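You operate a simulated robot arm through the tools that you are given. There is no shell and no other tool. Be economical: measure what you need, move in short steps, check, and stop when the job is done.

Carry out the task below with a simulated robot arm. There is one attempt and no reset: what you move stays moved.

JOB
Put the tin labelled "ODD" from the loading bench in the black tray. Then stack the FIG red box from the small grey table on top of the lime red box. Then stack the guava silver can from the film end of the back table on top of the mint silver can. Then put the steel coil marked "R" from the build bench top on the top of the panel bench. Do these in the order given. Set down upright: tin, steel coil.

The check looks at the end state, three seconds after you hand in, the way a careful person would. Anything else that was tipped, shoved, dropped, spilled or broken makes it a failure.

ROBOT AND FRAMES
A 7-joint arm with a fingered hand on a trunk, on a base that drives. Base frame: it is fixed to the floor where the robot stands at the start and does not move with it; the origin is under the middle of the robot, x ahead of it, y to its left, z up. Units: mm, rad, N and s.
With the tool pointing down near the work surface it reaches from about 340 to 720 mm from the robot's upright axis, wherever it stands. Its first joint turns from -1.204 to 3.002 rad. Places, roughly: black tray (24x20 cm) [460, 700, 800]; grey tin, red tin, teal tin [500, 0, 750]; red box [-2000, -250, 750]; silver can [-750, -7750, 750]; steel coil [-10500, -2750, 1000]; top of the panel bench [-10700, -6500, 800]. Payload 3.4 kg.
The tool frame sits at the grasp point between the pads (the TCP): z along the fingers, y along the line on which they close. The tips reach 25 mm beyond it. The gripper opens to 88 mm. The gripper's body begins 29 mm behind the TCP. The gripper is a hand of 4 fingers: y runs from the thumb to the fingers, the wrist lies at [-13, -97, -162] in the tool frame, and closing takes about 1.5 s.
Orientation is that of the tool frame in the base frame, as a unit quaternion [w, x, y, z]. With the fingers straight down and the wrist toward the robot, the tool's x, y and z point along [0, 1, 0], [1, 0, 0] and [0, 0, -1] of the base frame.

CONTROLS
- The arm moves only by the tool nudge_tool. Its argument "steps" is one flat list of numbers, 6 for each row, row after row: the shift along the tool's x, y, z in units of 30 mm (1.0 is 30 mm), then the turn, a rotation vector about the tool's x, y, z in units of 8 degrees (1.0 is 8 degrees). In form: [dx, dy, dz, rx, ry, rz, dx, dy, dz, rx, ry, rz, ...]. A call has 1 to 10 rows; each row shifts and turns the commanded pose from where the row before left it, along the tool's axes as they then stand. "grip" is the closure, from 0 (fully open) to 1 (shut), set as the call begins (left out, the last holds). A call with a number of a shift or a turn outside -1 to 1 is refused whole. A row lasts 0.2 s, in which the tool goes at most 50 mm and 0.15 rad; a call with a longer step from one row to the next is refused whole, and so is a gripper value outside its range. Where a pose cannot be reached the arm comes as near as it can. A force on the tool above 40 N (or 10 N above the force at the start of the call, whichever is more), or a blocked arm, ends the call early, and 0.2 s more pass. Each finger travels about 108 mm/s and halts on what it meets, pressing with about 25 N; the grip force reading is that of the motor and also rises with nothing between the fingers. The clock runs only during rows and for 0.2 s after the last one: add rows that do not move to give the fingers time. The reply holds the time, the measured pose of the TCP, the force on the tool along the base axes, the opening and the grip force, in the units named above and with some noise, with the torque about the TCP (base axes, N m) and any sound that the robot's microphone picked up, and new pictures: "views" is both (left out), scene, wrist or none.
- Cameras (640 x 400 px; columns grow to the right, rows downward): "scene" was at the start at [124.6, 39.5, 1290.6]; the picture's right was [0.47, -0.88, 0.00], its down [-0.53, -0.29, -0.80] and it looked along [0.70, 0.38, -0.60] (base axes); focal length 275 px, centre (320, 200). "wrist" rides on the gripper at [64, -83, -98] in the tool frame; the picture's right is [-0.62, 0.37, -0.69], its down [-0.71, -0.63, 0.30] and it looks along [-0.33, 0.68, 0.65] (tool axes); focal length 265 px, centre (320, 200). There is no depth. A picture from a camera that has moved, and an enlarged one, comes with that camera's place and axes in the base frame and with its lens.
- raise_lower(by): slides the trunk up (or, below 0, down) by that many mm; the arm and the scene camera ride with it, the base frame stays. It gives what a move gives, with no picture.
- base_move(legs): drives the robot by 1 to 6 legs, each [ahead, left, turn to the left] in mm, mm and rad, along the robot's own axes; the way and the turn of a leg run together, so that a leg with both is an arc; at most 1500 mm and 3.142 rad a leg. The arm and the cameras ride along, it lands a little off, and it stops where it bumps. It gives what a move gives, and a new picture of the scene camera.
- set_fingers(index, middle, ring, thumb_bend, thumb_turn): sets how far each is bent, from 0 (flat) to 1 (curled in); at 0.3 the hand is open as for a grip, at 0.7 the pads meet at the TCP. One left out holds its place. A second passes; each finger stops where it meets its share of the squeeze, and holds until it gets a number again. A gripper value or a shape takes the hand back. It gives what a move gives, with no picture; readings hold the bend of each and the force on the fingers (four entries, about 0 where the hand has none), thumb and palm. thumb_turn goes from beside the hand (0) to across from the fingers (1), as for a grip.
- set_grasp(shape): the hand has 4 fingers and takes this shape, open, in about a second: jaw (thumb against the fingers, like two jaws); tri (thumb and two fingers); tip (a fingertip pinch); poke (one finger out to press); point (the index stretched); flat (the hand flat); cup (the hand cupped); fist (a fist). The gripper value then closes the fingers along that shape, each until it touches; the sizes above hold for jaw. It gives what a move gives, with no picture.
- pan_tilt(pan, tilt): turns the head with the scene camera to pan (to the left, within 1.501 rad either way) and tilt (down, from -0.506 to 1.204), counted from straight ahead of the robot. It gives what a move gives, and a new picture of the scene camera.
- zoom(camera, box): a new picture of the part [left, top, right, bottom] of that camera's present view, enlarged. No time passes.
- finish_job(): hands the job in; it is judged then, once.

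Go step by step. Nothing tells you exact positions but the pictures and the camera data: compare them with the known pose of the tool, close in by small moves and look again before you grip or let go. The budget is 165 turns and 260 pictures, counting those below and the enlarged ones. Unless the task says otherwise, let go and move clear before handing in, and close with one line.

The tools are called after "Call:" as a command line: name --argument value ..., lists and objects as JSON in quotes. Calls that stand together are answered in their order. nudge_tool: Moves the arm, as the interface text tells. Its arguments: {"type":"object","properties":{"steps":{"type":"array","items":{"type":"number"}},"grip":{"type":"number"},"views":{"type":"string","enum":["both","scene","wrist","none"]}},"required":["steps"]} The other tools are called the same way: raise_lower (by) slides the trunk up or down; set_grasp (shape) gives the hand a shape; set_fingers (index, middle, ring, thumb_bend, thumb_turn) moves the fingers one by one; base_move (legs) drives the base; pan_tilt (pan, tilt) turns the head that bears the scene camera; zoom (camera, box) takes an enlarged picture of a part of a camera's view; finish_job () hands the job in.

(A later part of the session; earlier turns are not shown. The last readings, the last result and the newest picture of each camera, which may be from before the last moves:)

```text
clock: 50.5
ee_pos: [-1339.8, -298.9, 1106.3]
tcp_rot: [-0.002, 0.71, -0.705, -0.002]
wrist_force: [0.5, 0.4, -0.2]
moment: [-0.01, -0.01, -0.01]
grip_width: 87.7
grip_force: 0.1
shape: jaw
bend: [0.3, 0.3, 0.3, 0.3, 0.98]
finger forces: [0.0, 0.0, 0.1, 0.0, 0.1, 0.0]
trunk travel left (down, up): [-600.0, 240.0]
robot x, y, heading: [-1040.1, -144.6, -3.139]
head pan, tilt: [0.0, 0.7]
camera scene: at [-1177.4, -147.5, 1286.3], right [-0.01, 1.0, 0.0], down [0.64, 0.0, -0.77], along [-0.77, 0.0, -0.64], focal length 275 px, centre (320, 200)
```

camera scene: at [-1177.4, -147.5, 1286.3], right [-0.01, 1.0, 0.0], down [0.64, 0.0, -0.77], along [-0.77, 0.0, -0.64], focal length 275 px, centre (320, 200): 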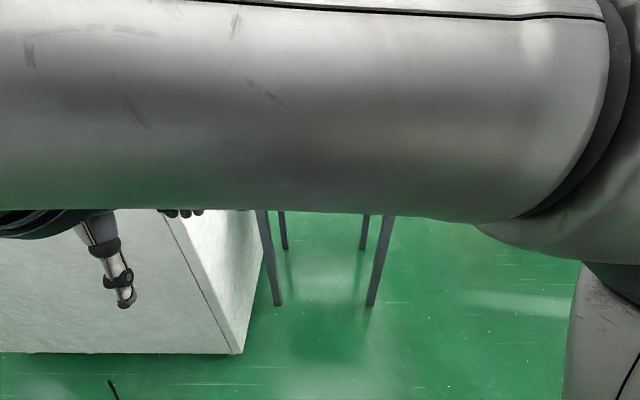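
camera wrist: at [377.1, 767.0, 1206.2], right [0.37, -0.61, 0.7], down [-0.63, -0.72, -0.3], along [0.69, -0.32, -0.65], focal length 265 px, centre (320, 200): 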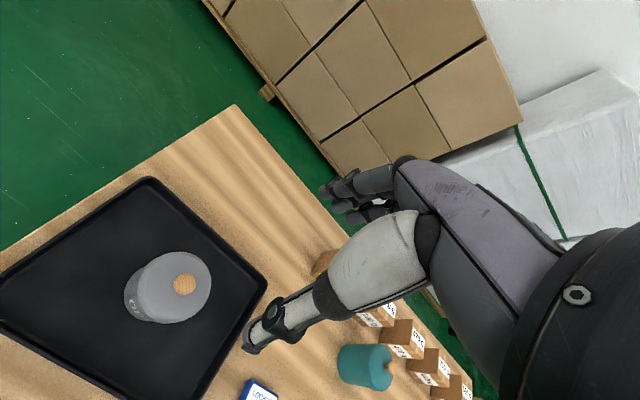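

A tall white block stands at left (corner about (-1675, -497)). I'll move the hand toward centre and forward, then drive up to the table.

Call:
nudge_tool --steps '[-0.8, 0.3, 0, 0, 0, 0, -0.8, 0.3, 0, 0, 0, 0, -0.8, 0.3, 0, 0, 0, 0, -0.8, 0.3, 0, 0, 0, 0, -0.8, 0.3, 0, 0, 0, 0, -0.8, 0.3, 0, 0, 0, 0]' --views "none"

Call:
base_move --legs '[[380, 0, 0]]'

Call:
pan_tilt --pan -0.4 --tilt 0.8

Call:
zoom --camera "wrist" --box '[0, 0, 640, 400]'

```text
clock: 51.9
ee_pos: [-1396.8, -154.8, 1106.9]
tcp_rot: [-0.002, 0.711, -0.703, -0.002]
wrist_force: [0.9, 0.2, 0.2]
moment: [0.02, 0.02, 0.03]
grip_width: 87.9
grip_force: 0.0
shape: jaw
bend: [0.3, 0.3, 0.3, 0.3, 0.98]
finger forces: [0.1, 0.0, 0.0, 0.1, 0.0, 0.0]
trunk travel left (down, up): [-600.0, 240.0]
robot x, y, heading: [-1041.8, -145.5, -3.137]
head pan, tilt: [0.0, 0.7]
```

```text
clock: 54.3
ee_pos: [-1776.9, -157.4, 1106.4]
tcp_rot: [-0.001, 0.71, -0.704, -0.001]
wrist_force: [0.5, 0.5, -0.4]
moment: [-0.01, -0.05, 0.01]
grip_width: 87.5
grip_force: 0.0
shape: jaw
bend: [0.3, 0.3, 0.3, 0.3, 0.98]
finger forces: [0.0, 0.1, 0.0, 0.0, 0.0, 0.0]
trunk travel left (down, up): [-600.0, 240.0]
robot x, y, heading: [-1424.1, -150.2, -3.138]
head pan, tilt: [0.0, 0.7]
camera scene: at [-1558.2, -149.6, 1286.2], right [-0.01, 1.0, 0.0], down [0.64, 0.0, -0.76], along [-0.76, 0.0, -0.64], focal length 275 px, centre (320, 200)
```

scene: 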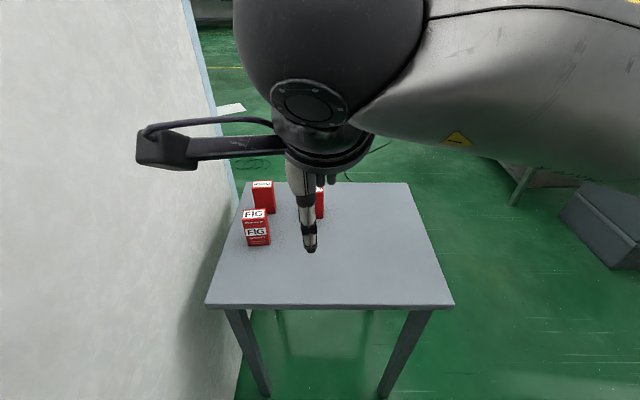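

```text
clock: 55.2
ee_pos: [-1776.1, -159.1, 1105.5]
tcp_rot: [-0.002, 0.709, -0.705, -0.002]
wrist_force: [1.0, -0.3, 0.3]
moment: [-0.03, 0.03, -0.04]
grip_width: 87.9
grip_force: 0.0
shape: jaw
bend: [0.3, 0.3, 0.3, 0.3, 0.98]
finger forces: [0.0, 0.0, 0.0, 0.1, 0.0, 0.0]
trunk travel left (down, up): [-600.0, 240.0]
robot x, y, heading: [-1420.3, -144.9, -3.142]
head pan, tilt: [-0.4, 0.799]
camera scene: at [-1547.2, -118.2, 1278.1], right [0.38, 0.92, 0.0], down [0.66, -0.27, -0.7], along [-0.64, 0.27, -0.72], focal length 275 px, centre (320, 200)
```

scene: 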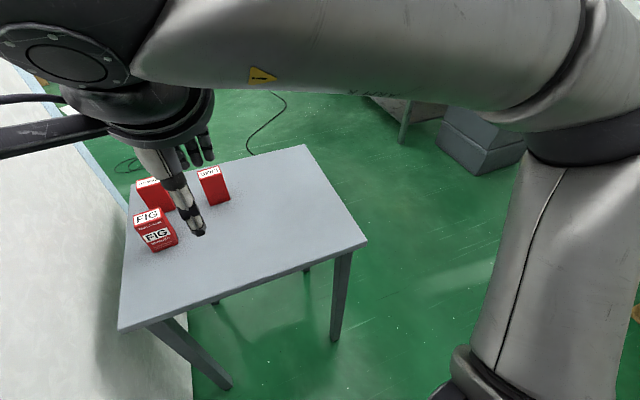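

```text
1.00 times, centred on (320, 200) of wrist (not enlarged: the box is as wide or as high as the picture)
camera zoom: at [-1692.8, -223.7, 1205.5], right [-0.37, 0.61, 0.7], down [0.62, 0.72, -0.3], along [-0.69, 0.32, -0.65], focal length 265 px, centre (320, 200)
```

zoom: 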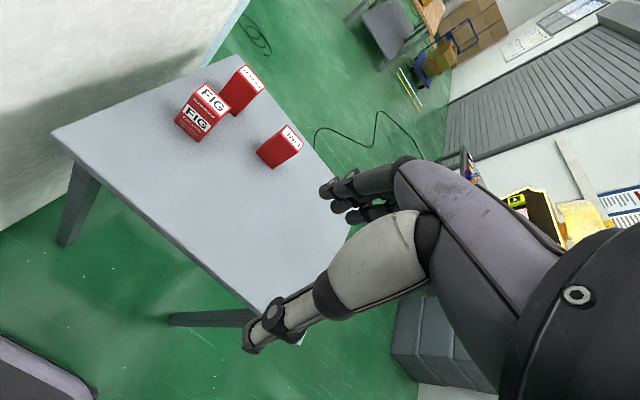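

FIG is the nearest box. I'll zoom to identify the other two.

Call:
zoom --camera "wrist" --box '[160, 50, 320, 190]'

Call:
zoom --camera "scene" --box '[110, 150, 250, 260]'

```text
2.86 times, centred on (240, 120) of wrist
camera zoom: at [-1692.8, -223.7, 1205.5], right [-0.37, 0.61, 0.7], down [0.62, 0.72, -0.3], along [-0.69, 0.32, -0.65], focal length 758 px, centre (549, 429)
```

zoom: 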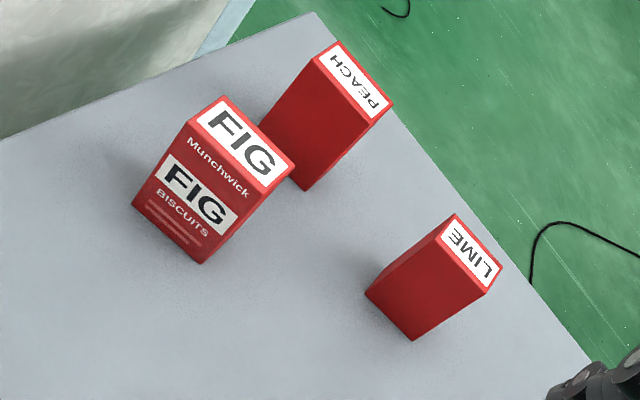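

```text
3.64 times, centred on (180, 205) of scene
camera zoom: at [-1547.2, -118.2, 1278.1], right [0.38, 0.92, 0.0], down [0.66, -0.27, -0.7], along [-0.64, 0.27, -0.72], focal length 999 px, centre (829, 182)
```

zoom: 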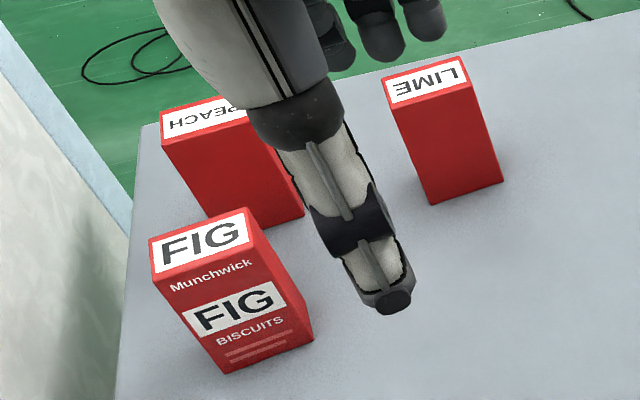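

FIG top is near (-2071, -319, 805), LIME near (-2173, -171), PEACH just behind FIG; table about z 700. I'll drive 150 mm closer and bring the hand over FIG, partly closed.

Call:
base_move --legs '[[150, 0, 0]]'

Call:
nudge_tool --steps '[0.65, 0.6, 0.3, 0, 0, 0, 0.65, 0.6, 0.3, 0, 0, 0, 0.65, 0.6, 0.3, 0, 0, 0, 0.65, 0.6, 0.3, 0, 0, 0, 0.65, 0.6, 0.3, 0, 0, 0, 0.65, 0.6, 0.3, 0, 0, 0, 0.65, 0.6, 0.3, 0, 0, 0, 0.65, 0.6, 0.3, 0, 0, 0, 0, 0, 0, 0, 0, 0]' --grip 0.3

```text
clock: 56.5
ee_pos: [-1929.2, -159.9, 1106.2]
tcp_rot: [-0.001, 0.71, -0.704, -0.002]
wrist_force: [0.6, -0.2, 0.4]
moment: [-0.02, -0.02, 0.01]
grip_width: 87.4
grip_force: 0.0
shape: jaw
bend: [0.3, 0.3, 0.3, 0.3, 0.98]
finger forces: [0.0, 0.1, 0.1, 0.0, 0.0, 0.1]
trunk travel left (down, up): [-600.0, 240.0]
robot x, y, heading: [-1572.7, -151.3, -3.133]
head pan, tilt: [-0.4, 0.799]
camera scene: at [-1699.7, -119.2, 1277.9], right [0.38, 0.92, 0.0], down [0.66, -0.27, -0.7], along [-0.64, 0.27, -0.72], focal length 275 px, centre (320, 200)
```

scene: 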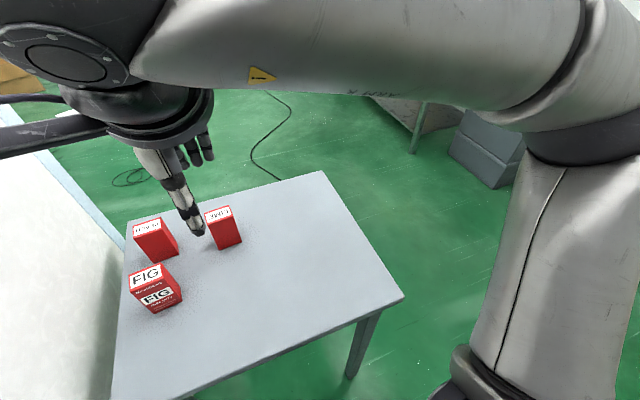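

```text
clock: 58.5
ee_pos: [-2069.6, -316.9, 1033.5]
tcp_rot: [-0.002, 0.71, -0.704, -0.002]
wrist_force: [-0.3, 0.0, 0.6]
moment: [0.02, -0.02, 0.0]
grip_width: 61.9
grip_force: 0.0
shape: jaw
bend: [0.27, 0.37, 0.34, 0.58, 0.99]
finger forces: [0.1, 0.0, 0.1, 0.0, 0.0, 0.0]
trunk travel left (down, up): [-600.0, 240.0]
robot x, y, heading: [-1570.5, -150.0, -3.134]
head pan, tilt: [-0.4, 0.799]
camera scene: at [-1698.4, -118.7, 1278.1], right [0.38, 0.92, 0.0], down [0.66, -0.28, -0.7], along [-0.64, 0.27, -0.72], focal length 275 px, centre (320, 200)
camera wrist: at [-1986.2, -382.5, 1132.6], right [-0.37, 0.61, 0.7], down [0.62, 0.72, -0.3], along [-0.69, 0.32, -0.65], focal length 265 px, centre (320, 200)
```

scene: 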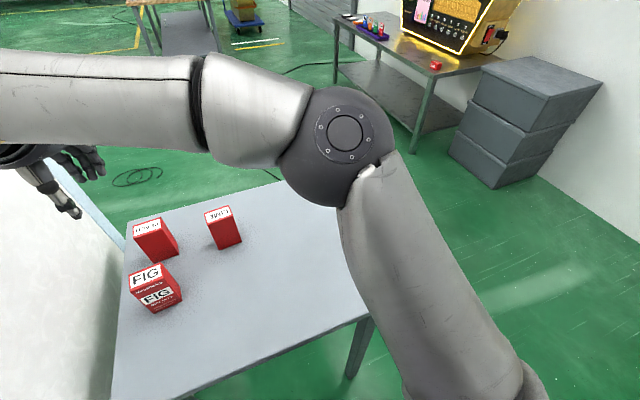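
wrist: 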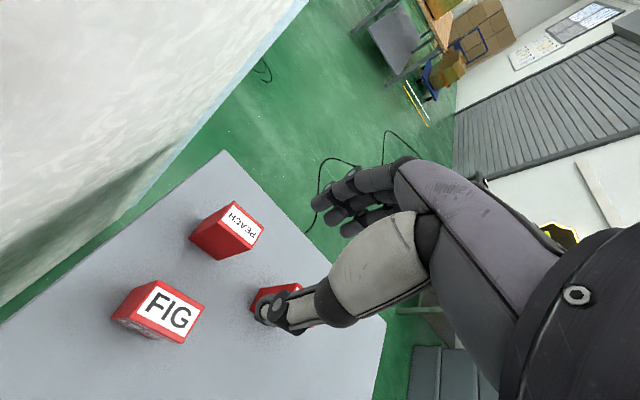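

Hand is over FIG; I'll zoom both views to refine.

Call:
zoom --camera "wrist" --box '[80, 190, 330, 346]'

Call:
zoom --camera "scene" --box '[100, 190, 280, 322]'

```text
2.56 times, centred on (205, 268) of wrist
camera zoom: at [-1986.2, -382.5, 1132.6], right [-0.37, 0.61, 0.7], down [0.62, 0.72, -0.3], along [-0.69, 0.32, -0.65], focal length 679 px, centre (614, 26)
```

zoom: 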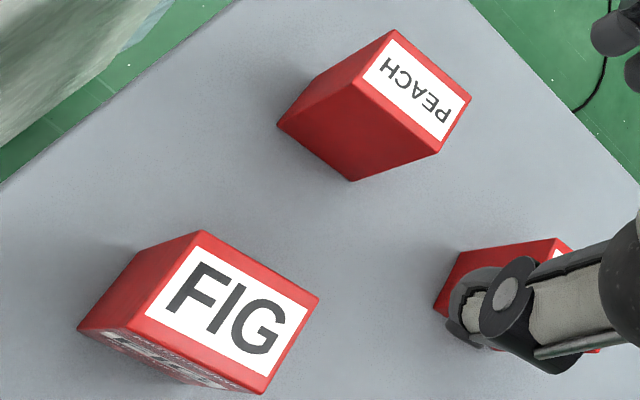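

```text
3.03 times, centred on (190, 256) of scene
camera zoom: at [-1698.4, -118.7, 1278.1], right [0.38, 0.92, 0.0], down [0.66, -0.28, -0.7], along [-0.64, 0.27, -0.72], focal length 832 px, centre (714, 30)
```

zoom: 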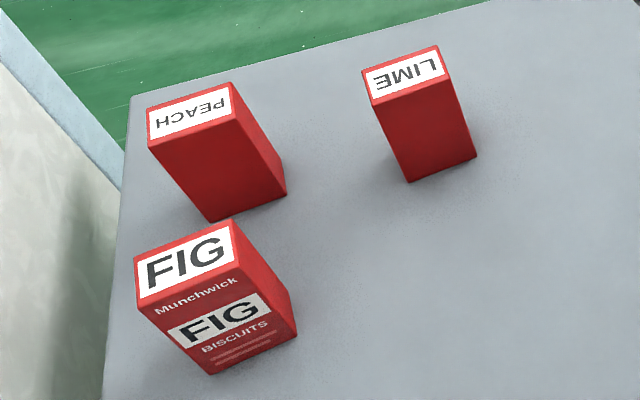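

FIG refined to (-2044, -311), top z 827; LIME (-2143, -170). Opening, correcting and descending to just above FIG.

Call:
nudge_tool --steps '[-0.1, -0.43, 0, 0, 0, 0, -0.1, -0.42, 0, 0, 0, 0, 0, 0, 0.8, 0, 0, 0, 0, 0, 0.8, 0, 0, 0, 0, 0, 0.8, 0, 0, 0, 0, 0, 0.8, 0, 0, 0, 0, 0, 0.8, 0, 0, 0, 0, 0, 0.8, 0, 0, 0, 0, 0, 0, 0, 0, 0]' --grip 0

```text
clock: 60.5
ee_pos: [-2044.2, -309.5, 889.4]
tcp_rot: [-0.001, 0.71, -0.704, -0.002]
wrist_force: [-0.3, -0.3, 0.1]
moment: [0.02, -0.02, 0.04]
grip_width: 87.7
grip_force: 0.1
shape: jaw
bend: [0.3, 0.3, 0.3, 0.3, 0.98]
finger forces: [0.0, 0.1, 0.0, 0.0, 0.0, 0.1]
trunk travel left (down, up): [-600.0, 240.0]
robot x, y, heading: [-1573.1, -147.9, -3.13]
head pan, tilt: [-0.4, 0.799]
camera scene: at [-1698.5, -119.1, 1278.1], right [0.38, 0.92, 0.0], down [0.66, -0.27, -0.7], along [-0.64, 0.27, -0.72], focal length 275 px, centre (320, 200)
camera wrist: at [-1961.2, -374.6, 988.5], right [-0.37, 0.61, 0.7], down [0.62, 0.72, -0.3], along [-0.69, 0.32, -0.65], focal length 265 px, centre (320, 200)
```

scene: 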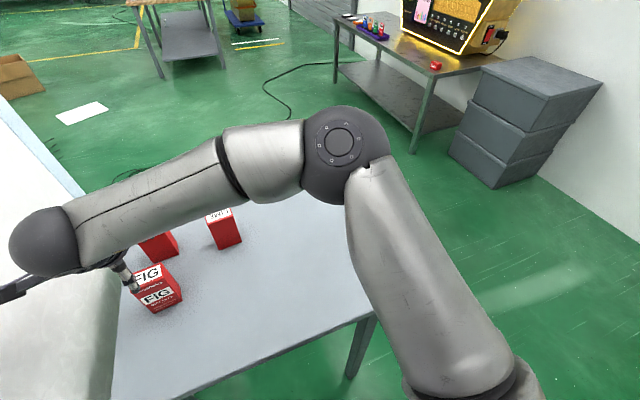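
wrist: 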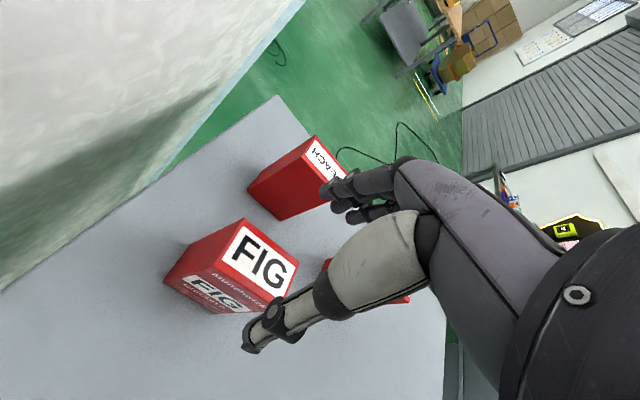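

FIG top reads (-2046, -312): centred. Descend to z 808.

Call:
nudge_tool --steps '[0.05, 0.05, 0.5, 0, 0, 0, 0, 0, 0.5, 0, 0, 0, 0, 0, 0.5, 0, 0, 0, 0, 0, 0.5, 0, 0, 0, 0, 0, 0.4, 0, 0, 0, 0, 0, 0.3, 0, 0, 0, 0, 0, 0, 0, 0, 0]'

```text
clock: 62.1
ee_pos: [-2046.2, -310.1, 807.5]
tcp_rot: [-0.002, 0.71, -0.704, -0.001]
wrist_force: [0.0, 0.2, 1.1]
moment: [-0.03, -0.02, 0.01]
grip_width: 88.1
grip_force: 0.1
shape: jaw
bend: [0.3, 0.3, 0.3, 0.3, 0.98]
finger forces: [0.1, 0.0, 0.0, 0.0, 0.4, 0.1]
trunk travel left (down, up): [-600.0, 240.0]
robot x, y, heading: [-1573.5, -144.5, -3.133]
head pan, tilt: [-0.4, 0.799]
camera scene: at [-1698.6, -119.2, 1278.1], right [0.38, 0.92, 0.0], down [0.66, -0.27, -0.7], along [-0.64, 0.27, -0.72], focal length 275 px, centre (320, 200)
camera wrist: at [-1963.0, -375.5, 907.0], right [-0.37, 0.61, 0.7], down [0.62, 0.72, -0.3], along [-0.69, 0.32, -0.65], focal length 265 px, centre (320, 200)
```

scene: 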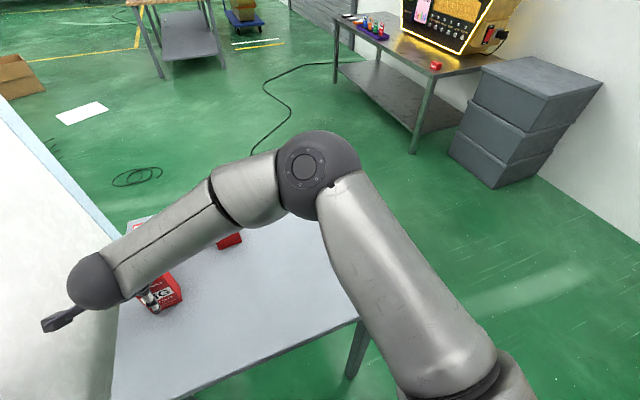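
wrist: 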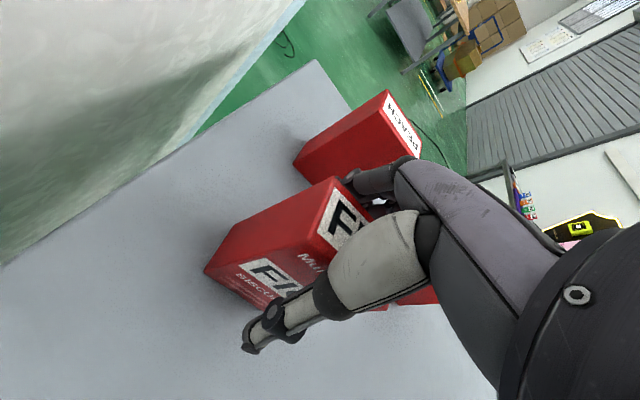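

Around the box. Close.

Call:
nudge_tool --steps '[0, 0, 0, 0, 0, 0, 0, 0, 0, 0, 0, 0, 0, 0, 0, 0, 0, 0, 0, 0, 0, 0, 0, 0, 0, 0, 0, 0, 0, 0, 0, 0, 0, 0, 0, 0, 0, 0, 0, 0, 0, 0, 0, 0, 0, 0, 0, 0, 0, 0, 0, 0, 0, 0]' --grip 1 --views "wrist"

```text
clock: 64.1
ee_pos: [-2045.8, -310.2, 807.1]
tcp_rot: [-0.002, 0.71, -0.704, -0.002]
wrist_force: [0.5, 0.6, -0.2]
moment: [-0.01, -0.01, 0.01]
grip_width: 32.4
grip_force: 24.5
shape: jaw
bend: [0.73, 0.58, 0.56, 0.68, 0.99]
finger forces: [13.4, 6.7, 2.9, 0.1, 22.9, 0.0]
trunk travel left (down, up): [-600.0, 240.0]
robot x, y, heading: [-1575.8, -150.5, -3.131]
head pan, tilt: [-0.4, 0.799]
camera wrist: at [-1963.2, -375.5, 907.1], right [-0.37, 0.61, 0.7], down [0.62, 0.72, -0.3], along [-0.69, 0.32, -0.65], focal length 265 px, centre (320, 200)
```

wrist: 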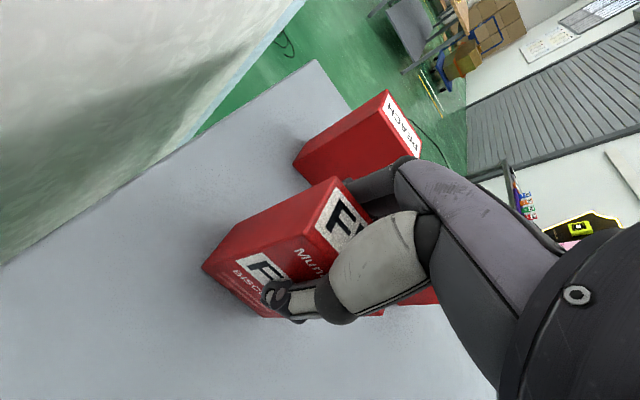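

Held at 32 mm. Lift it.

Call:
nudge_tool --steps '[0, 0, -0.3, 0, 0, 0, 0, 0, -0.5, 0, 0, 0, 0, 0, -0.8, 0, 0, 0, 0, 0, -0.8, 0, 0, 0, 0, 0, -0.8, 0, 0, 0, 0, 0, -0.8, 0, 0, 0, 0, 0, -0.8, 0, 0, 0, 0, 0, -0.8, 0, 0, 0, 0, 0, 0, 0, 0, 0]'

```text
clock: 66.1
ee_pos: [-2046.8, -311.5, 977.4]
tcp_rot: [-0.002, 0.71, -0.704, -0.003]
wrist_force: [1.0, -0.1, -0.6]
moment: [0.01, 0.01, 0.01]
grip_width: 32.3
grip_force: 24.6
shape: jaw
bend: [0.73, 0.58, 0.56, 0.68, 0.99]
finger forces: [13.3, 6.7, 2.9, 0.1, 22.9, 0.0]
trunk travel left (down, up): [-600.0, 240.0]
robot x, y, heading: [-1576.4, -151.2, -3.134]
head pan, tilt: [-0.4, 0.799]
camera scene: at [-1699.0, -119.3, 1278.0], right [0.38, 0.92, 0.0], down [0.66, -0.27, -0.7], along [-0.64, 0.27, -0.72], focal length 275 px, centre (320, 200)
camera wrist: at [-1962.9, -376.9, 1075.6], right [-0.37, 0.61, 0.7], down [0.62, 0.72, -0.3], along [-0.69, 0.32, -0.65], focal length 265 px, centre (320, 200)
```

scene: 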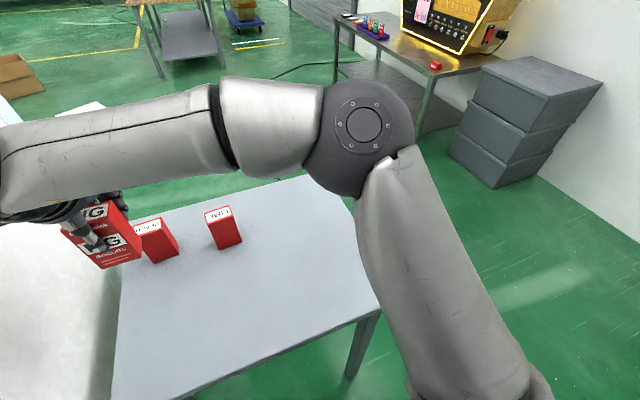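
wrist: 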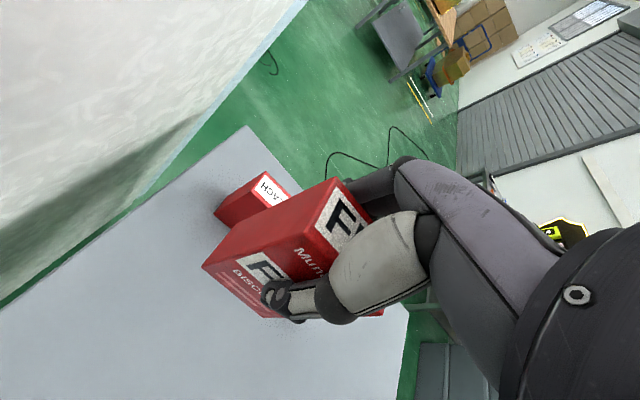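

Held firmly and upright. Carry it over LIME.

Call:
nudge_tool --steps '[-0.785, 0.535, 0, 0, 0, 0, -0.785, 0.535, 0, 0, 0, 0, -0.785, 0.535, 0, 0, 0, 0, -0.785, 0.535, 0, 0, 0, 0, -0.785, 0.535, 0, 0, 0, 0, -0.785, 0.535, 0, 0, 0, 0, 0, 0, 0, 0, 0, 0, 0, 0, 0, 0, 0, 0]'

Call:
zoom --camera "scene" --box '[130, 120, 300, 260]'

Call:
zoom --camera "wrist" --box '[150, 150, 450, 350]'

```text
clock: 67.9
ee_pos: [-2143.8, -171.8, 977.0]
tcp_rot: [-0.001, 0.71, -0.704, -0.002]
wrist_force: [0.3, -0.2, -1.1]
moment: [0.0, 0.04, 0.0]
grip_width: 32.5
grip_force: 25.2
shape: jaw
bend: [0.73, 0.58, 0.56, 0.68, 0.99]
finger forces: [13.3, 6.6, 3.0, 0.0, 22.9, 0.0]
trunk travel left (down, up): [-600.0, 240.0]
robot x, y, heading: [-1572.9, -150.4, -3.137]
head pan, tilt: [-0.4, 0.799]
camera scene: at [-1699.0, -119.0, 1278.0], right [0.38, 0.92, 0.0], down [0.66, -0.27, -0.7], along [-0.64, 0.27, -0.72], focal length 275 px, centre (320, 200)
camera wrist: at [-2061.1, -235.9, 1076.0], right [-0.37, 0.61, 0.7], down [0.62, 0.72, -0.3], along [-0.69, 0.32, -0.65], focal length 265 px, centre (320, 200)
```

scene: 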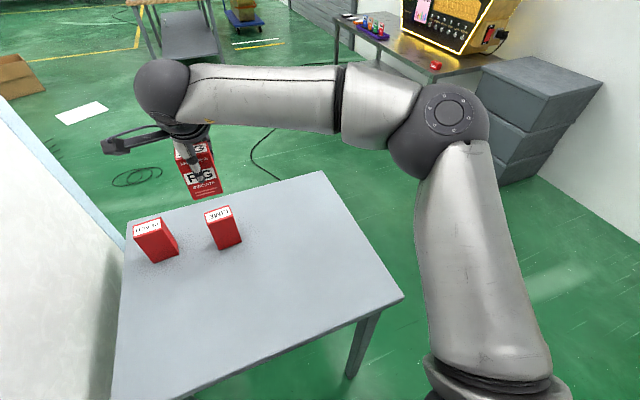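
wrist: 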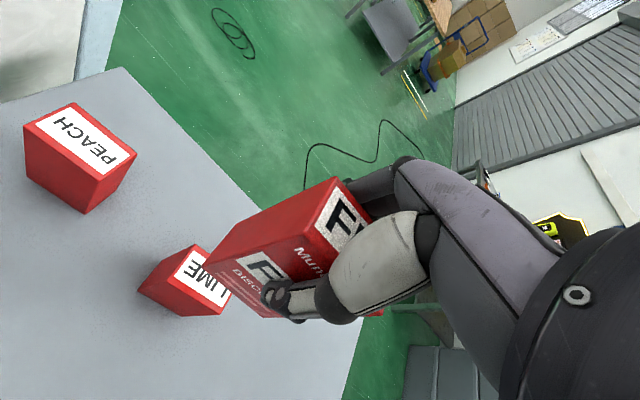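

```text
2.86 times, centred on (215, 190) of scene
camera zoom: at [-1699.0, -119.0, 1278.0], right [0.38, 0.92, 0.0], down [0.66, -0.27, -0.7], along [-0.64, 0.27, -0.72], focal length 785 px, centre (620, 229)
```

zoom: 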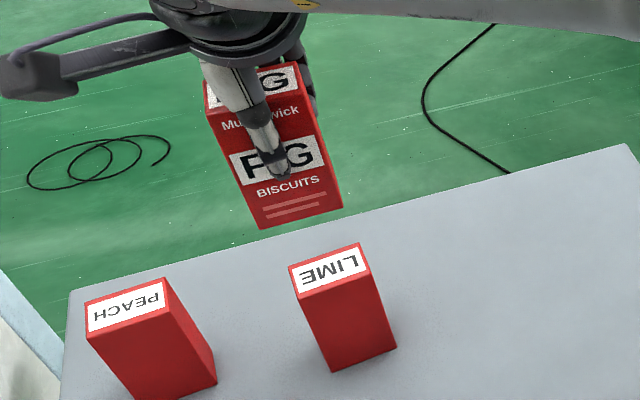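

```text
2.00 times, centred on (300, 250) of wrist
camera zoom: at [-2061.1, -235.9, 1076.0], right [-0.37, 0.61, 0.7], down [0.62, 0.72, -0.3], along [-0.69, 0.32, -0.65], focal length 531 px, centre (360, 100)
```

zoom: 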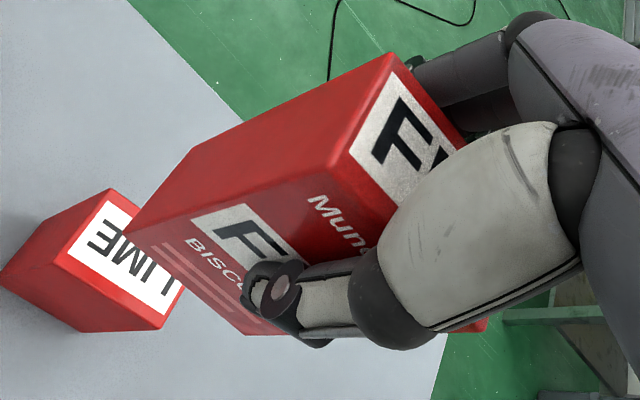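

Nearly aligned: FIG needs a few mm towards the robot and right. Lower to a small gap and remeasure.

Call:
nudge_tool --steps '[-0.1, -0.1, 0.4, 0, 0, 0, 0, 0, 0.4, 0, 0, 0, 0, 0, 0.4, 0, 0, 0, 0, 0, 0.4, 0, 0, 0, 0, 0, 0, 0, 0, 0]' --views "none"

Call:
zoom --camera "scene" --box '[160, 140, 280, 250]'

Call:
zoom --camera "wrist" --box '[150, 180, 350, 340]'

```text
clock: 69.1
ee_pos: [-2140.9, -168.3, 930.0]
tcp_rot: [-0.002, 0.71, -0.704, -0.002]
wrist_force: [0.2, 0.3, -2.1]
moment: [0.01, -0.01, 0.02]
grip_width: 32.5
grip_force: 24.9
shape: jaw
bend: [0.73, 0.58, 0.56, 0.68, 0.99]
finger forces: [13.3, 6.7, 2.9, 0.0, 22.9, 0.0]
trunk travel left (down, up): [-600.0, 240.0]
robot x, y, heading: [-1572.7, -144.9, -3.135]
head pan, tilt: [-0.4, 0.799]
```

```text
3.64 times, centred on (220, 195) of scene
camera zoom: at [-1698.8, -119.1, 1278.0], right [0.38, 0.92, 0.0], down [0.66, -0.27, -0.7], along [-0.64, 0.27, -0.72], focal length 999 px, centre (684, 218)
```

zoom: 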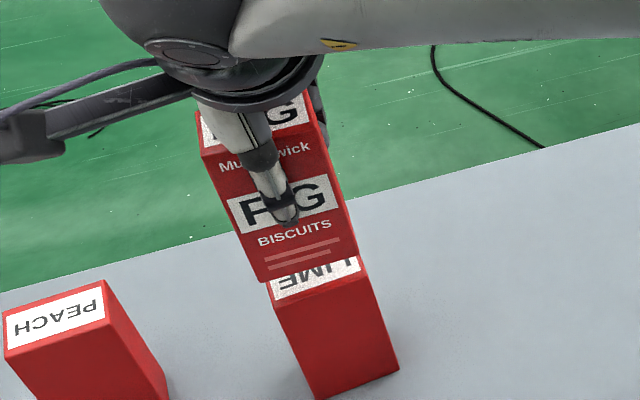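

```text
2.50 times, centred on (250, 260) of wrist
camera zoom: at [-2057.7, -233.0, 1028.0], right [-0.37, 0.61, 0.7], down [0.62, 0.72, -0.3], along [-0.69, 0.32, -0.65], focal length 664 px, centre (495, 50)
```

zoom: 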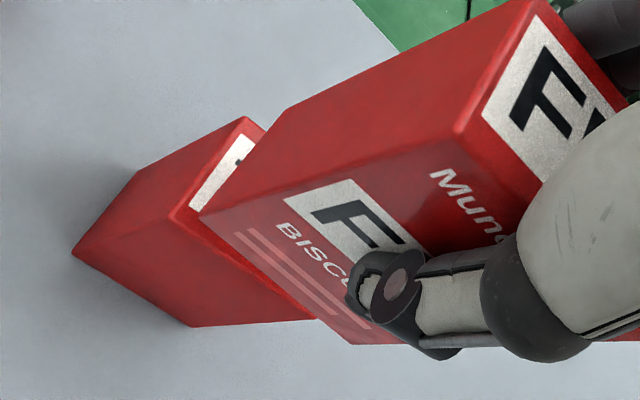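

Edges align within about 2 mm. Lower to contact.

Call:
nudge_tool --steps '[0, 0.04, 0.2, 0, 0, 0, 0, 0, 0.15, 0, 0, 0, 0, 0, 0.1, 0, 0, 0, 0, 0, 0, 0, 0, 0]' --views "none"

Call:
nudge_tool --steps '[0, 0, 0.07, 0, 0, 0, 0, 0, 0, 0, 0, 0]' --views "none"

Call:
nudge_tool --steps '[0, 0, 0.07, 0, 0, 0, 0, 0, 0, 0, 0, 0]' --views "none"

```text
clock: 70.1
ee_pos: [-2142.6, -167.4, 915.5]
tcp_rot: [-0.002, 0.71, -0.704, -0.002]
wrist_force: [-0.5, -1.1, 0.1]
moment: [-0.03, 0.01, -0.01]
grip_width: 32.6
grip_force: 25.0
shape: jaw
bend: [0.73, 0.58, 0.56, 0.68, 0.99]
finger forces: [13.3, 6.7, 2.9, 0.0, 22.9, 0.0]
trunk travel left (down, up): [-600.0, 240.0]
robot x, y, heading: [-1572.9, -150.1, -3.136]
head pan, tilt: [-0.4, 0.799]
```

```text
clock: 70.7
ee_pos: [-2142.0, -167.2, 913.3]
tcp_rot: [-0.002, 0.71, -0.704, -0.002]
wrist_force: [0.3, 0.1, -0.9]
moment: [-0.02, -0.01, 0.04]
grip_width: 32.2
grip_force: 25.2
shape: jaw
bend: [0.73, 0.58, 0.56, 0.68, 0.99]
finger forces: [13.4, 6.7, 3.0, 0.0, 22.8, 0.1]
trunk travel left (down, up): [-600.0, 240.0]
robot x, y, heading: [-1571.9, -147.3, -3.135]
head pan, tilt: [-0.4, 0.799]
```

```text
clock: 71.3
ee_pos: [-2142.9, -167.6, 911.5]
tcp_rot: [-0.001, 0.711, -0.704, -0.001]
wrist_force: [-0.7, 0.3, -0.9]
moment: [-0.02, 0.02, 0.0]
grip_width: 32.6
grip_force: 25.7
shape: jaw
bend: [0.73, 0.58, 0.56, 0.68, 0.99]
finger forces: [13.3, 6.6, 2.9, 0.1, 23.0, 0.0]
trunk travel left (down, up): [-600.0, 240.0]
robot x, y, heading: [-1571.7, -152.4, -3.131]
head pan, tilt: [-0.4, 0.799]
```

Call:
nudge_tool --steps '[0, 0, 0.05, 0, 0, 0, 0, 0, 0, 0, 0, 0]' --views "none"

Call:
nudge_tool --steps '[0, 0, 0.05, 0, 0, 0, 0, 0, 0, 0, 0, 0]' --views "none"

Call:
zoom --camera "scene" --box '[160, 140, 280, 250]'

```text
clock: 71.9
ee_pos: [-2142.1, -167.8, 910.2]
tcp_rot: [-0.001, 0.71, -0.704, -0.002]
wrist_force: [-0.3, -0.1, -1.6]
moment: [-0.02, 0.03, 0.0]
grip_width: 32.6
grip_force: 25.1
shape: jaw
bend: [0.73, 0.58, 0.56, 0.68, 0.99]
finger forces: [13.3, 6.5, 2.9, 0.1, 22.9, 0.0]
trunk travel left (down, up): [-600.0, 240.0]
robot x, y, heading: [-1570.0, -148.8, -3.137]
head pan, tilt: [-0.4, 0.799]
```

```text
clock: 72.5
ee_pos: [-2142.2, -166.6, 908.9]
tcp_rot: [-0.002, 0.71, -0.704, -0.002]
wrist_force: [0.6, -0.9, -0.9]
moment: [0.01, 0.03, 0.0]
grip_width: 32.2
grip_force: 25.0
shape: jaw
bend: [0.73, 0.58, 0.56, 0.68, 0.99]
finger forces: [13.3, 6.6, 2.9, 0.0, 22.9, 0.0]
trunk travel left (down, up): [-600.0, 240.0]
robot x, y, heading: [-1574.8, -150.0, -3.134]
head pan, tilt: [-0.4, 0.799]
```

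```text
3.64 times, centred on (220, 195) of scene
camera zoom: at [-1698.9, -119.2, 1278.0], right [0.38, 0.92, 0.0], down [0.66, -0.27, -0.7], along [-0.64, 0.27, -0.72], focal length 999 px, centre (684, 218)
```

zoom: 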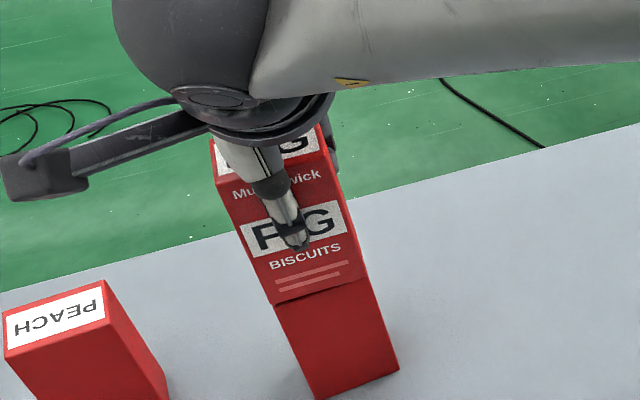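

Almost touching and well aligned. Keep creeping.

Call:
nudge_tool --steps '[0, 0, 0.05, 0, 0, 0, 0, 0, 0, 0, 0, 0]' --views "none"

Call:
nudge_tool --steps '[0, 0, 0.05, 0, 0, 0, 0, 0, 0, 0, 0, 0]' --views "none"

```text
clock: 73.1
ee_pos: [-2141.9, -167.2, 907.6]
tcp_rot: [-0.002, 0.71, -0.704, -0.002]
wrist_force: [0.2, 0.4, -1.4]
moment: [0.0, -0.01, 0.0]
grip_width: 32.3
grip_force: 24.9
shape: jaw
bend: [0.73, 0.58, 0.56, 0.68, 0.99]
finger forces: [13.3, 6.6, 2.9, 0.0, 22.8, 0.0]
trunk travel left (down, up): [-600.0, 240.0]
robot x, y, heading: [-1572.8, -145.7, -3.14]
head pan, tilt: [-0.4, 0.799]
```

```text
clock: 73.7
ee_pos: [-2142.6, -167.9, 904.6]
tcp_rot: [-0.002, 0.71, -0.704, -0.002]
wrist_force: [1.0, -0.2, -1.4]
moment: [0.01, 0.0, 0.04]
grip_width: 32.7
grip_force: 25.2
shape: jaw
bend: [0.73, 0.58, 0.56, 0.68, 0.99]
finger forces: [13.3, 6.6, 2.8, 0.1, 22.8, 0.1]
trunk travel left (down, up): [-600.0, 240.0]
robot x, y, heading: [-1572.5, -146.1, -3.136]
head pan, tilt: [-0.4, 0.799]
```

Call:
nudge_tool --steps '[0, 0, 0.07, 0, 0, 0, 0, 0, 0, 0, 0, 0]' --views "none"

Call:
nudge_tool --steps '[0, 0, 0.07, 0, 0, 0, 0, 0, 0, 0, 0, 0]' --views "none"

Call:
zoom --camera "scene" --box '[160, 140, 280, 250]'

```text
clock: 74.3
ee_pos: [-2142.6, -166.8, 902.8]
tcp_rot: [-0.001, 0.711, -0.704, -0.002]
wrist_force: [-0.4, -0.5, -1.2]
moment: [-0.02, 0.02, 0.0]
grip_width: 32.5
grip_force: 25.2
shape: jaw
bend: [0.73, 0.58, 0.56, 0.68, 0.99]
finger forces: [13.4, 6.5, 2.9, 0.1, 22.9, 0.1]
trunk travel left (down, up): [-600.0, 240.0]
robot x, y, heading: [-1572.6, -148.6, -3.136]
head pan, tilt: [-0.4, 0.799]
```

```text
clock: 74.9
ee_pos: [-2145.0, -167.5, 902.5]
tcp_rot: [-0.001, 0.71, -0.704, -0.002]
wrist_force: [0.6, 0.2, 3.6]
moment: [0.01, 0.0, 0.0]
grip_width: 32.4
grip_force: 25.3
shape: jaw
bend: [0.73, 0.58, 0.56, 0.68, 0.99]
finger forces: [13.8, 6.8, 3.2, 0.1, 23.4, 0.0]
trunk travel left (down, up): [-600.0, 240.0]
robot x, y, heading: [-1572.0, -145.7, -3.132]
head pan, tilt: [-0.4, 0.799]
```

```text
3.64 times, centred on (220, 195) of scene
camera zoom: at [-1698.2, -119.1, 1278.2], right [0.38, 0.92, 0.0], down [0.66, -0.27, -0.7], along [-0.64, 0.27, -0.72], focal length 999 px, centre (684, 218)
```

zoom: 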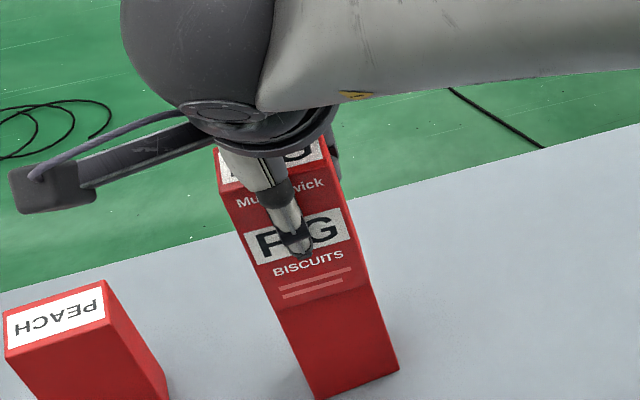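

Contact felt, but FIG overhangs about 9 mm toward the robot. Lift 5 mm, shift 8 mm away, and re-check.

Call:
nudge_tool --steps '[0, 0, -0.2, 0, 0, 0, 0, 0, 0, 0, 0, 0, -0.03, 0.27, 0, 0, 0, 0, 0, 0, 0, 0, 0, 0]' --views "none"

Call:
zoom --camera "scene" --box '[190, 180, 260, 250]'

Call:
zoom --camera "wrist" --box '[180, 180, 340, 320]'

```text
clock: 75.9
ee_pos: [-2151.9, -167.3, 908.9]
tcp_rot: [-0.003, 0.711, -0.703, -0.002]
wrist_force: [0.8, -0.5, -1.5]
moment: [0.0, 0.0, 0.02]
grip_width: 32.4
grip_force: 25.2
shape: jaw
bend: [0.73, 0.58, 0.56, 0.68, 0.99]
finger forces: [13.5, 6.8, 2.8, 0.0, 23.1, 0.0]
trunk travel left (down, up): [-600.0, 240.0]
robot x, y, heading: [-1571.6, -150.7, -3.138]
head pan, tilt: [-0.4, 0.799]
```

```text
5.71 times, centred on (225, 215) of scene
camera zoom: at [-1698.7, -119.1, 1278.0], right [0.38, 0.92, 0.0], down [0.66, -0.27, -0.7], along [-0.64, 0.27, -0.72], focal length 1569 px, centre (863, 114)
```

zoom: 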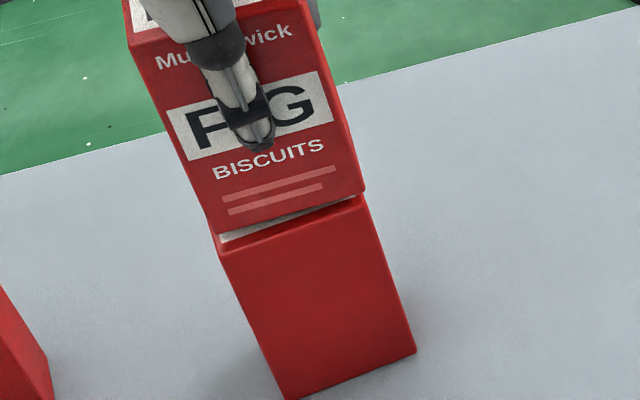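

```text
2.86 times, centred on (260, 250) of wrist
camera zoom: at [-2067.6, -231.8, 1006.7], right [-0.37, 0.61, 0.7], down [0.62, 0.72, -0.3], along [-0.69, 0.32, -0.65], focal length 758 px, centre (491, 57)
```

zoom: 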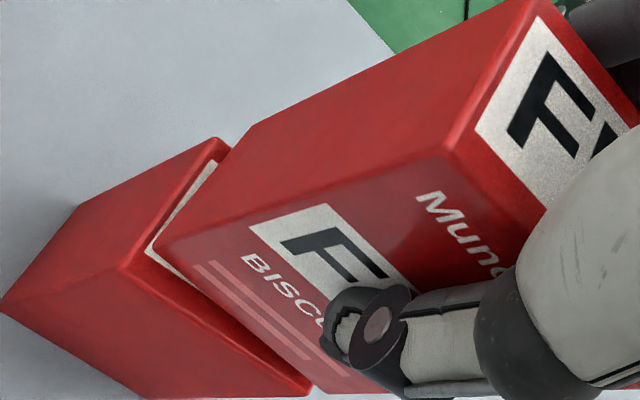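

FIG is now some 4 mm too far. Shift back 4 mm and lower.

Call:
nudge_tool --steps '[0, -0.13, 0, 0, 0, 0, 0, 0, 0.1, 0, 0, 0, 0, 0, 0, 0, 0, 0]' --views "none"

Call:
nudge_tool --steps '[0, 0, 0.08, 0, 0, 0, 0, 0, 0, 0, 0, 0]' --views "none"

Call:
nudge_tool --steps '[0, 0, 0.06, 0, 0, 0, 0, 0, 0, 0, 0, 0]' --views "none"

Call:
zoom --camera "scene" --box '[190, 180, 260, 250]'

Call:
zoom --camera "wrist" --box '[180, 180, 340, 320]'

```text
clock: 76.7
ee_pos: [-2147.2, -166.9, 904.6]
tcp_rot: [-0.002, 0.71, -0.704, -0.002]
wrist_force: [0.2, -0.2, -1.1]
moment: [-0.01, 0.01, -0.01]
grip_width: 32.3
grip_force: 25.2
shape: jaw
bend: [0.73, 0.58, 0.56, 0.68, 0.99]
finger forces: [13.6, 6.6, 3.0, 0.1, 23.1, 0.1]
trunk travel left (down, up): [-600.0, 240.0]
robot x, y, heading: [-1568.9, -145.8, -3.135]
head pan, tilt: [-0.4, 0.799]
```

```text
clock: 77.3
ee_pos: [-2147.3, -165.7, 902.8]
tcp_rot: [-0.001, 0.71, -0.704, -0.002]
wrist_force: [-1.4, 0.1, 0.8]
moment: [0.02, 0.01, 0.02]
grip_width: 32.6
grip_force: 24.4
shape: jaw
bend: [0.73, 0.58, 0.56, 0.68, 0.99]
finger forces: [13.8, 6.7, 2.9, 0.1, 23.1, 0.1]
trunk travel left (down, up): [-600.0, 240.0]
robot x, y, heading: [-1577.6, -146.6, -3.132]
head pan, tilt: [-0.4, 0.799]
```

```text
clock: 77.9
ee_pos: [-2146.6, -167.0, 900.8]
tcp_rot: [-0.001, 0.71, -0.704, -0.002]
wrist_force: [-0.5, 0.2, 7.6]
moment: [0.0, 0.01, -0.01]
grip_width: 32.5
grip_force: 25.2
shape: jaw
bend: [0.73, 0.58, 0.56, 0.68, 0.99]
finger forces: [14.3, 7.2, 3.2, 0.0, 23.6, 0.0]
trunk travel left (down, up): [-600.0, 240.0]
robot x, y, heading: [-1574.0, -149.2, -3.135]
head pan, tilt: [-0.4, 0.799]
```

```text
5.71 times, centred on (225, 215) of scene
camera zoom: at [-1697.6, -119.1, 1278.3], right [0.38, 0.92, 0.0], down [0.66, -0.27, -0.7], along [-0.64, 0.27, -0.72], focal length 1569 px, centre (863, 114)
```

zoom: 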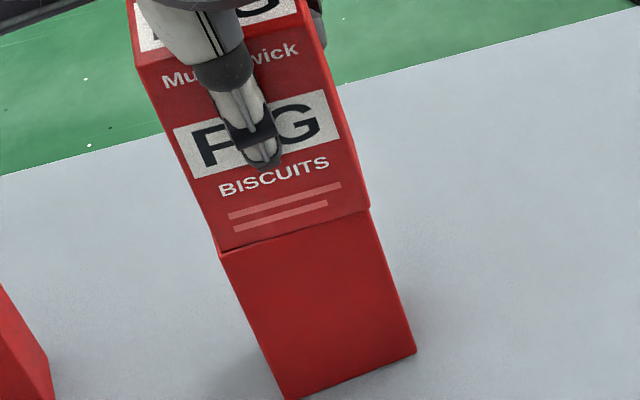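

```text
2.86 times, centred on (260, 250) of wrist
camera zoom: at [-2062.8, -231.6, 1001.0], right [-0.37, 0.61, 0.7], down [0.62, 0.72, -0.3], along [-0.69, 0.32, -0.65], focal length 758 px, centre (491, 57)
```

zoom: 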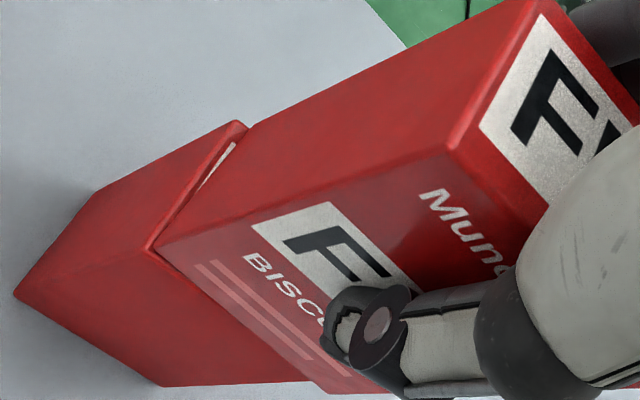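

Very well aligned. Relieve the press and open.

Call:
nudge_tool --steps '[0, 0, -0.06, 0, 0, 0, 0, 0, 0, 0, 0, 0, 0, 0, 0, 0, 0, 0]' --views "none"

Call:
nudge_tool --steps '[0, 0, 0, 0, 0, 0, 0, 0, 0, 0, 0, 0, 0, 0, 0, 0, 0, 0, 0, 0, 0, 0, 0, 0, 0, 0, 0, 0, 0, 0, 0, 0, 0, 0, 0, 0]' --grip 0

```text
clock: 78.7
ee_pos: [-2147.1, -166.0, 902.8]
tcp_rot: [-0.002, 0.71, -0.704, -0.001]
wrist_force: [-0.8, -0.6, 4.4]
moment: [0.03, -0.04, 0.04]
grip_width: 32.5
grip_force: 25.1
shape: jaw
bend: [0.73, 0.58, 0.56, 0.68, 0.99]
finger forces: [14.3, 7.1, 3.2, 0.0, 23.5, 0.0]
trunk travel left (down, up): [-600.0, 240.0]
robot x, y, heading: [-1572.1, -145.2, -3.132]
head pan, tilt: [-0.4, 0.799]
```

```text
clock: 80.1
ee_pos: [-2147.1, -167.1, 902.3]
tcp_rot: [-0.002, 0.71, -0.704, -0.002]
wrist_force: [0.8, -0.6, -0.1]
moment: [-0.01, 0.02, 0.0]
grip_width: 87.7
grip_force: 0.1
shape: jaw
bend: [0.3, 0.3, 0.3, 0.3, 0.98]
finger forces: [0.1, 0.0, 0.0, 0.0, 0.2, 0.1]
trunk travel left (down, up): [-600.0, 240.0]
robot x, y, heading: [-1571.4, -145.2, -3.125]
head pan, tilt: [-0.4, 0.799]
camera scene: at [-1698.6, -119.1, 1278.1], right [0.38, 0.92, 0.0], down [0.66, -0.27, -0.7], along [-0.64, 0.27, -0.72], focal length 275 px, centre (320, 200)
camera wrist: at [-2063.3, -231.6, 1001.3], right [-0.37, 0.61, 0.7], down [0.62, 0.72, -0.3], along [-0.69, 0.32, -0.65], focal length 265 px, centre (320, 200)
```

scene: 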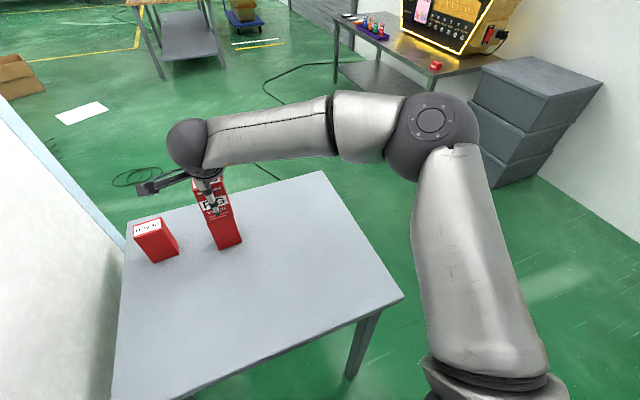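
wrist: 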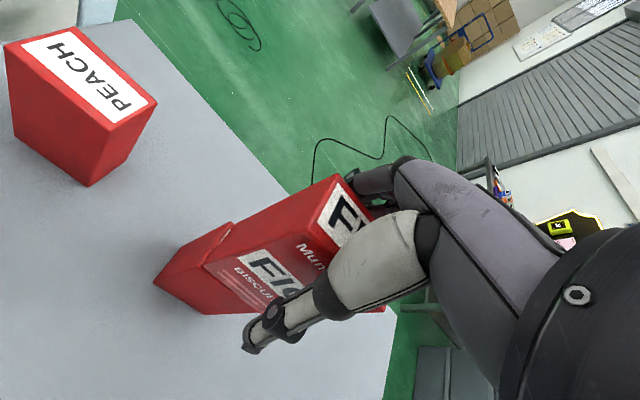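

Released and standing. Rise clear.

Call:
nudge_tool --steps '[0, 0, -0.2, 0, 0, 0, 0, 0, -0.4, 0, 0, 0, 0, 0, -0.6, 0, 0, 0, 0, 0, -0.8, 0, 0, 0, 0, 0, -1, 0, 0, 0, 0, 0, -1, 0, 0, 0, 0, 0, -1, 0, 0, 0, 0, 0, -1, 0, 0, 0, 0, -0.8, 0, 0, 0, 0, 0, -0.8, 0, 0, 0, 0]'

```text
clock: 82.3
ee_pos: [-2098.2, -166.0, 1082.3]
tcp_rot: [-0.001, 0.71, -0.704, -0.002]
wrist_force: [-0.4, 0.0, -0.4]
moment: [0.0, 0.02, 0.04]
grip_width: 87.2
grip_force: 0.0
shape: jaw
bend: [0.3, 0.3, 0.3, 0.3, 0.98]
finger forces: [0.0, 0.0, 0.0, 0.0, 0.0, 0.0]
trunk travel left (down, up): [-600.0, 240.0]
robot x, y, heading: [-1566.9, -148.0, -3.133]
head pan, tilt: [-0.4, 0.799]
camera scene: at [-1698.1, -119.1, 1278.1], right [0.38, 0.92, 0.0], down [0.66, -0.27, -0.7], along [-0.64, 0.27, -0.72], focal length 275 px, centre (320, 200)
camera wrist: at [-2014.8, -231.9, 1181.6], right [-0.37, 0.61, 0.7], down [0.62, 0.72, -0.3], along [-0.69, 0.32, -0.65], focal length 265 px, centre (320, 200)
```

scene: 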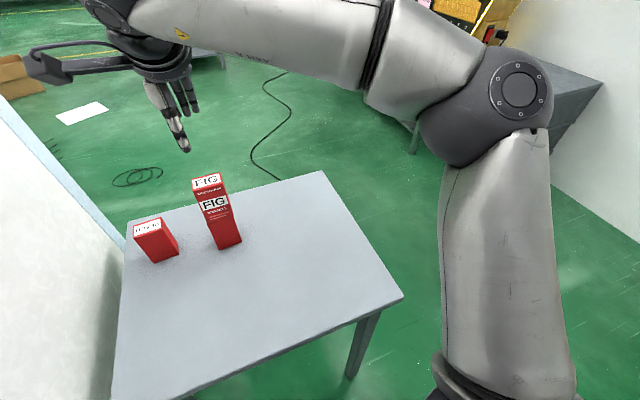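
wrist: 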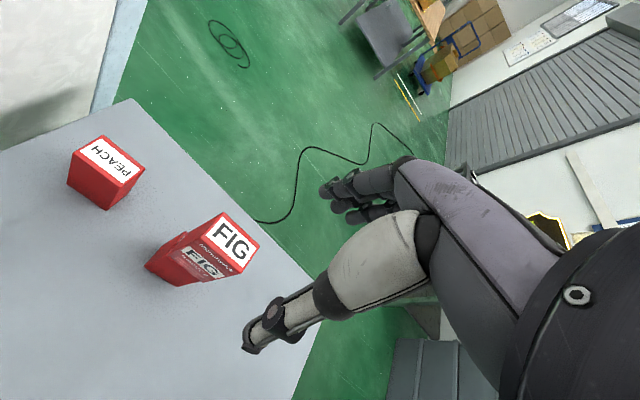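

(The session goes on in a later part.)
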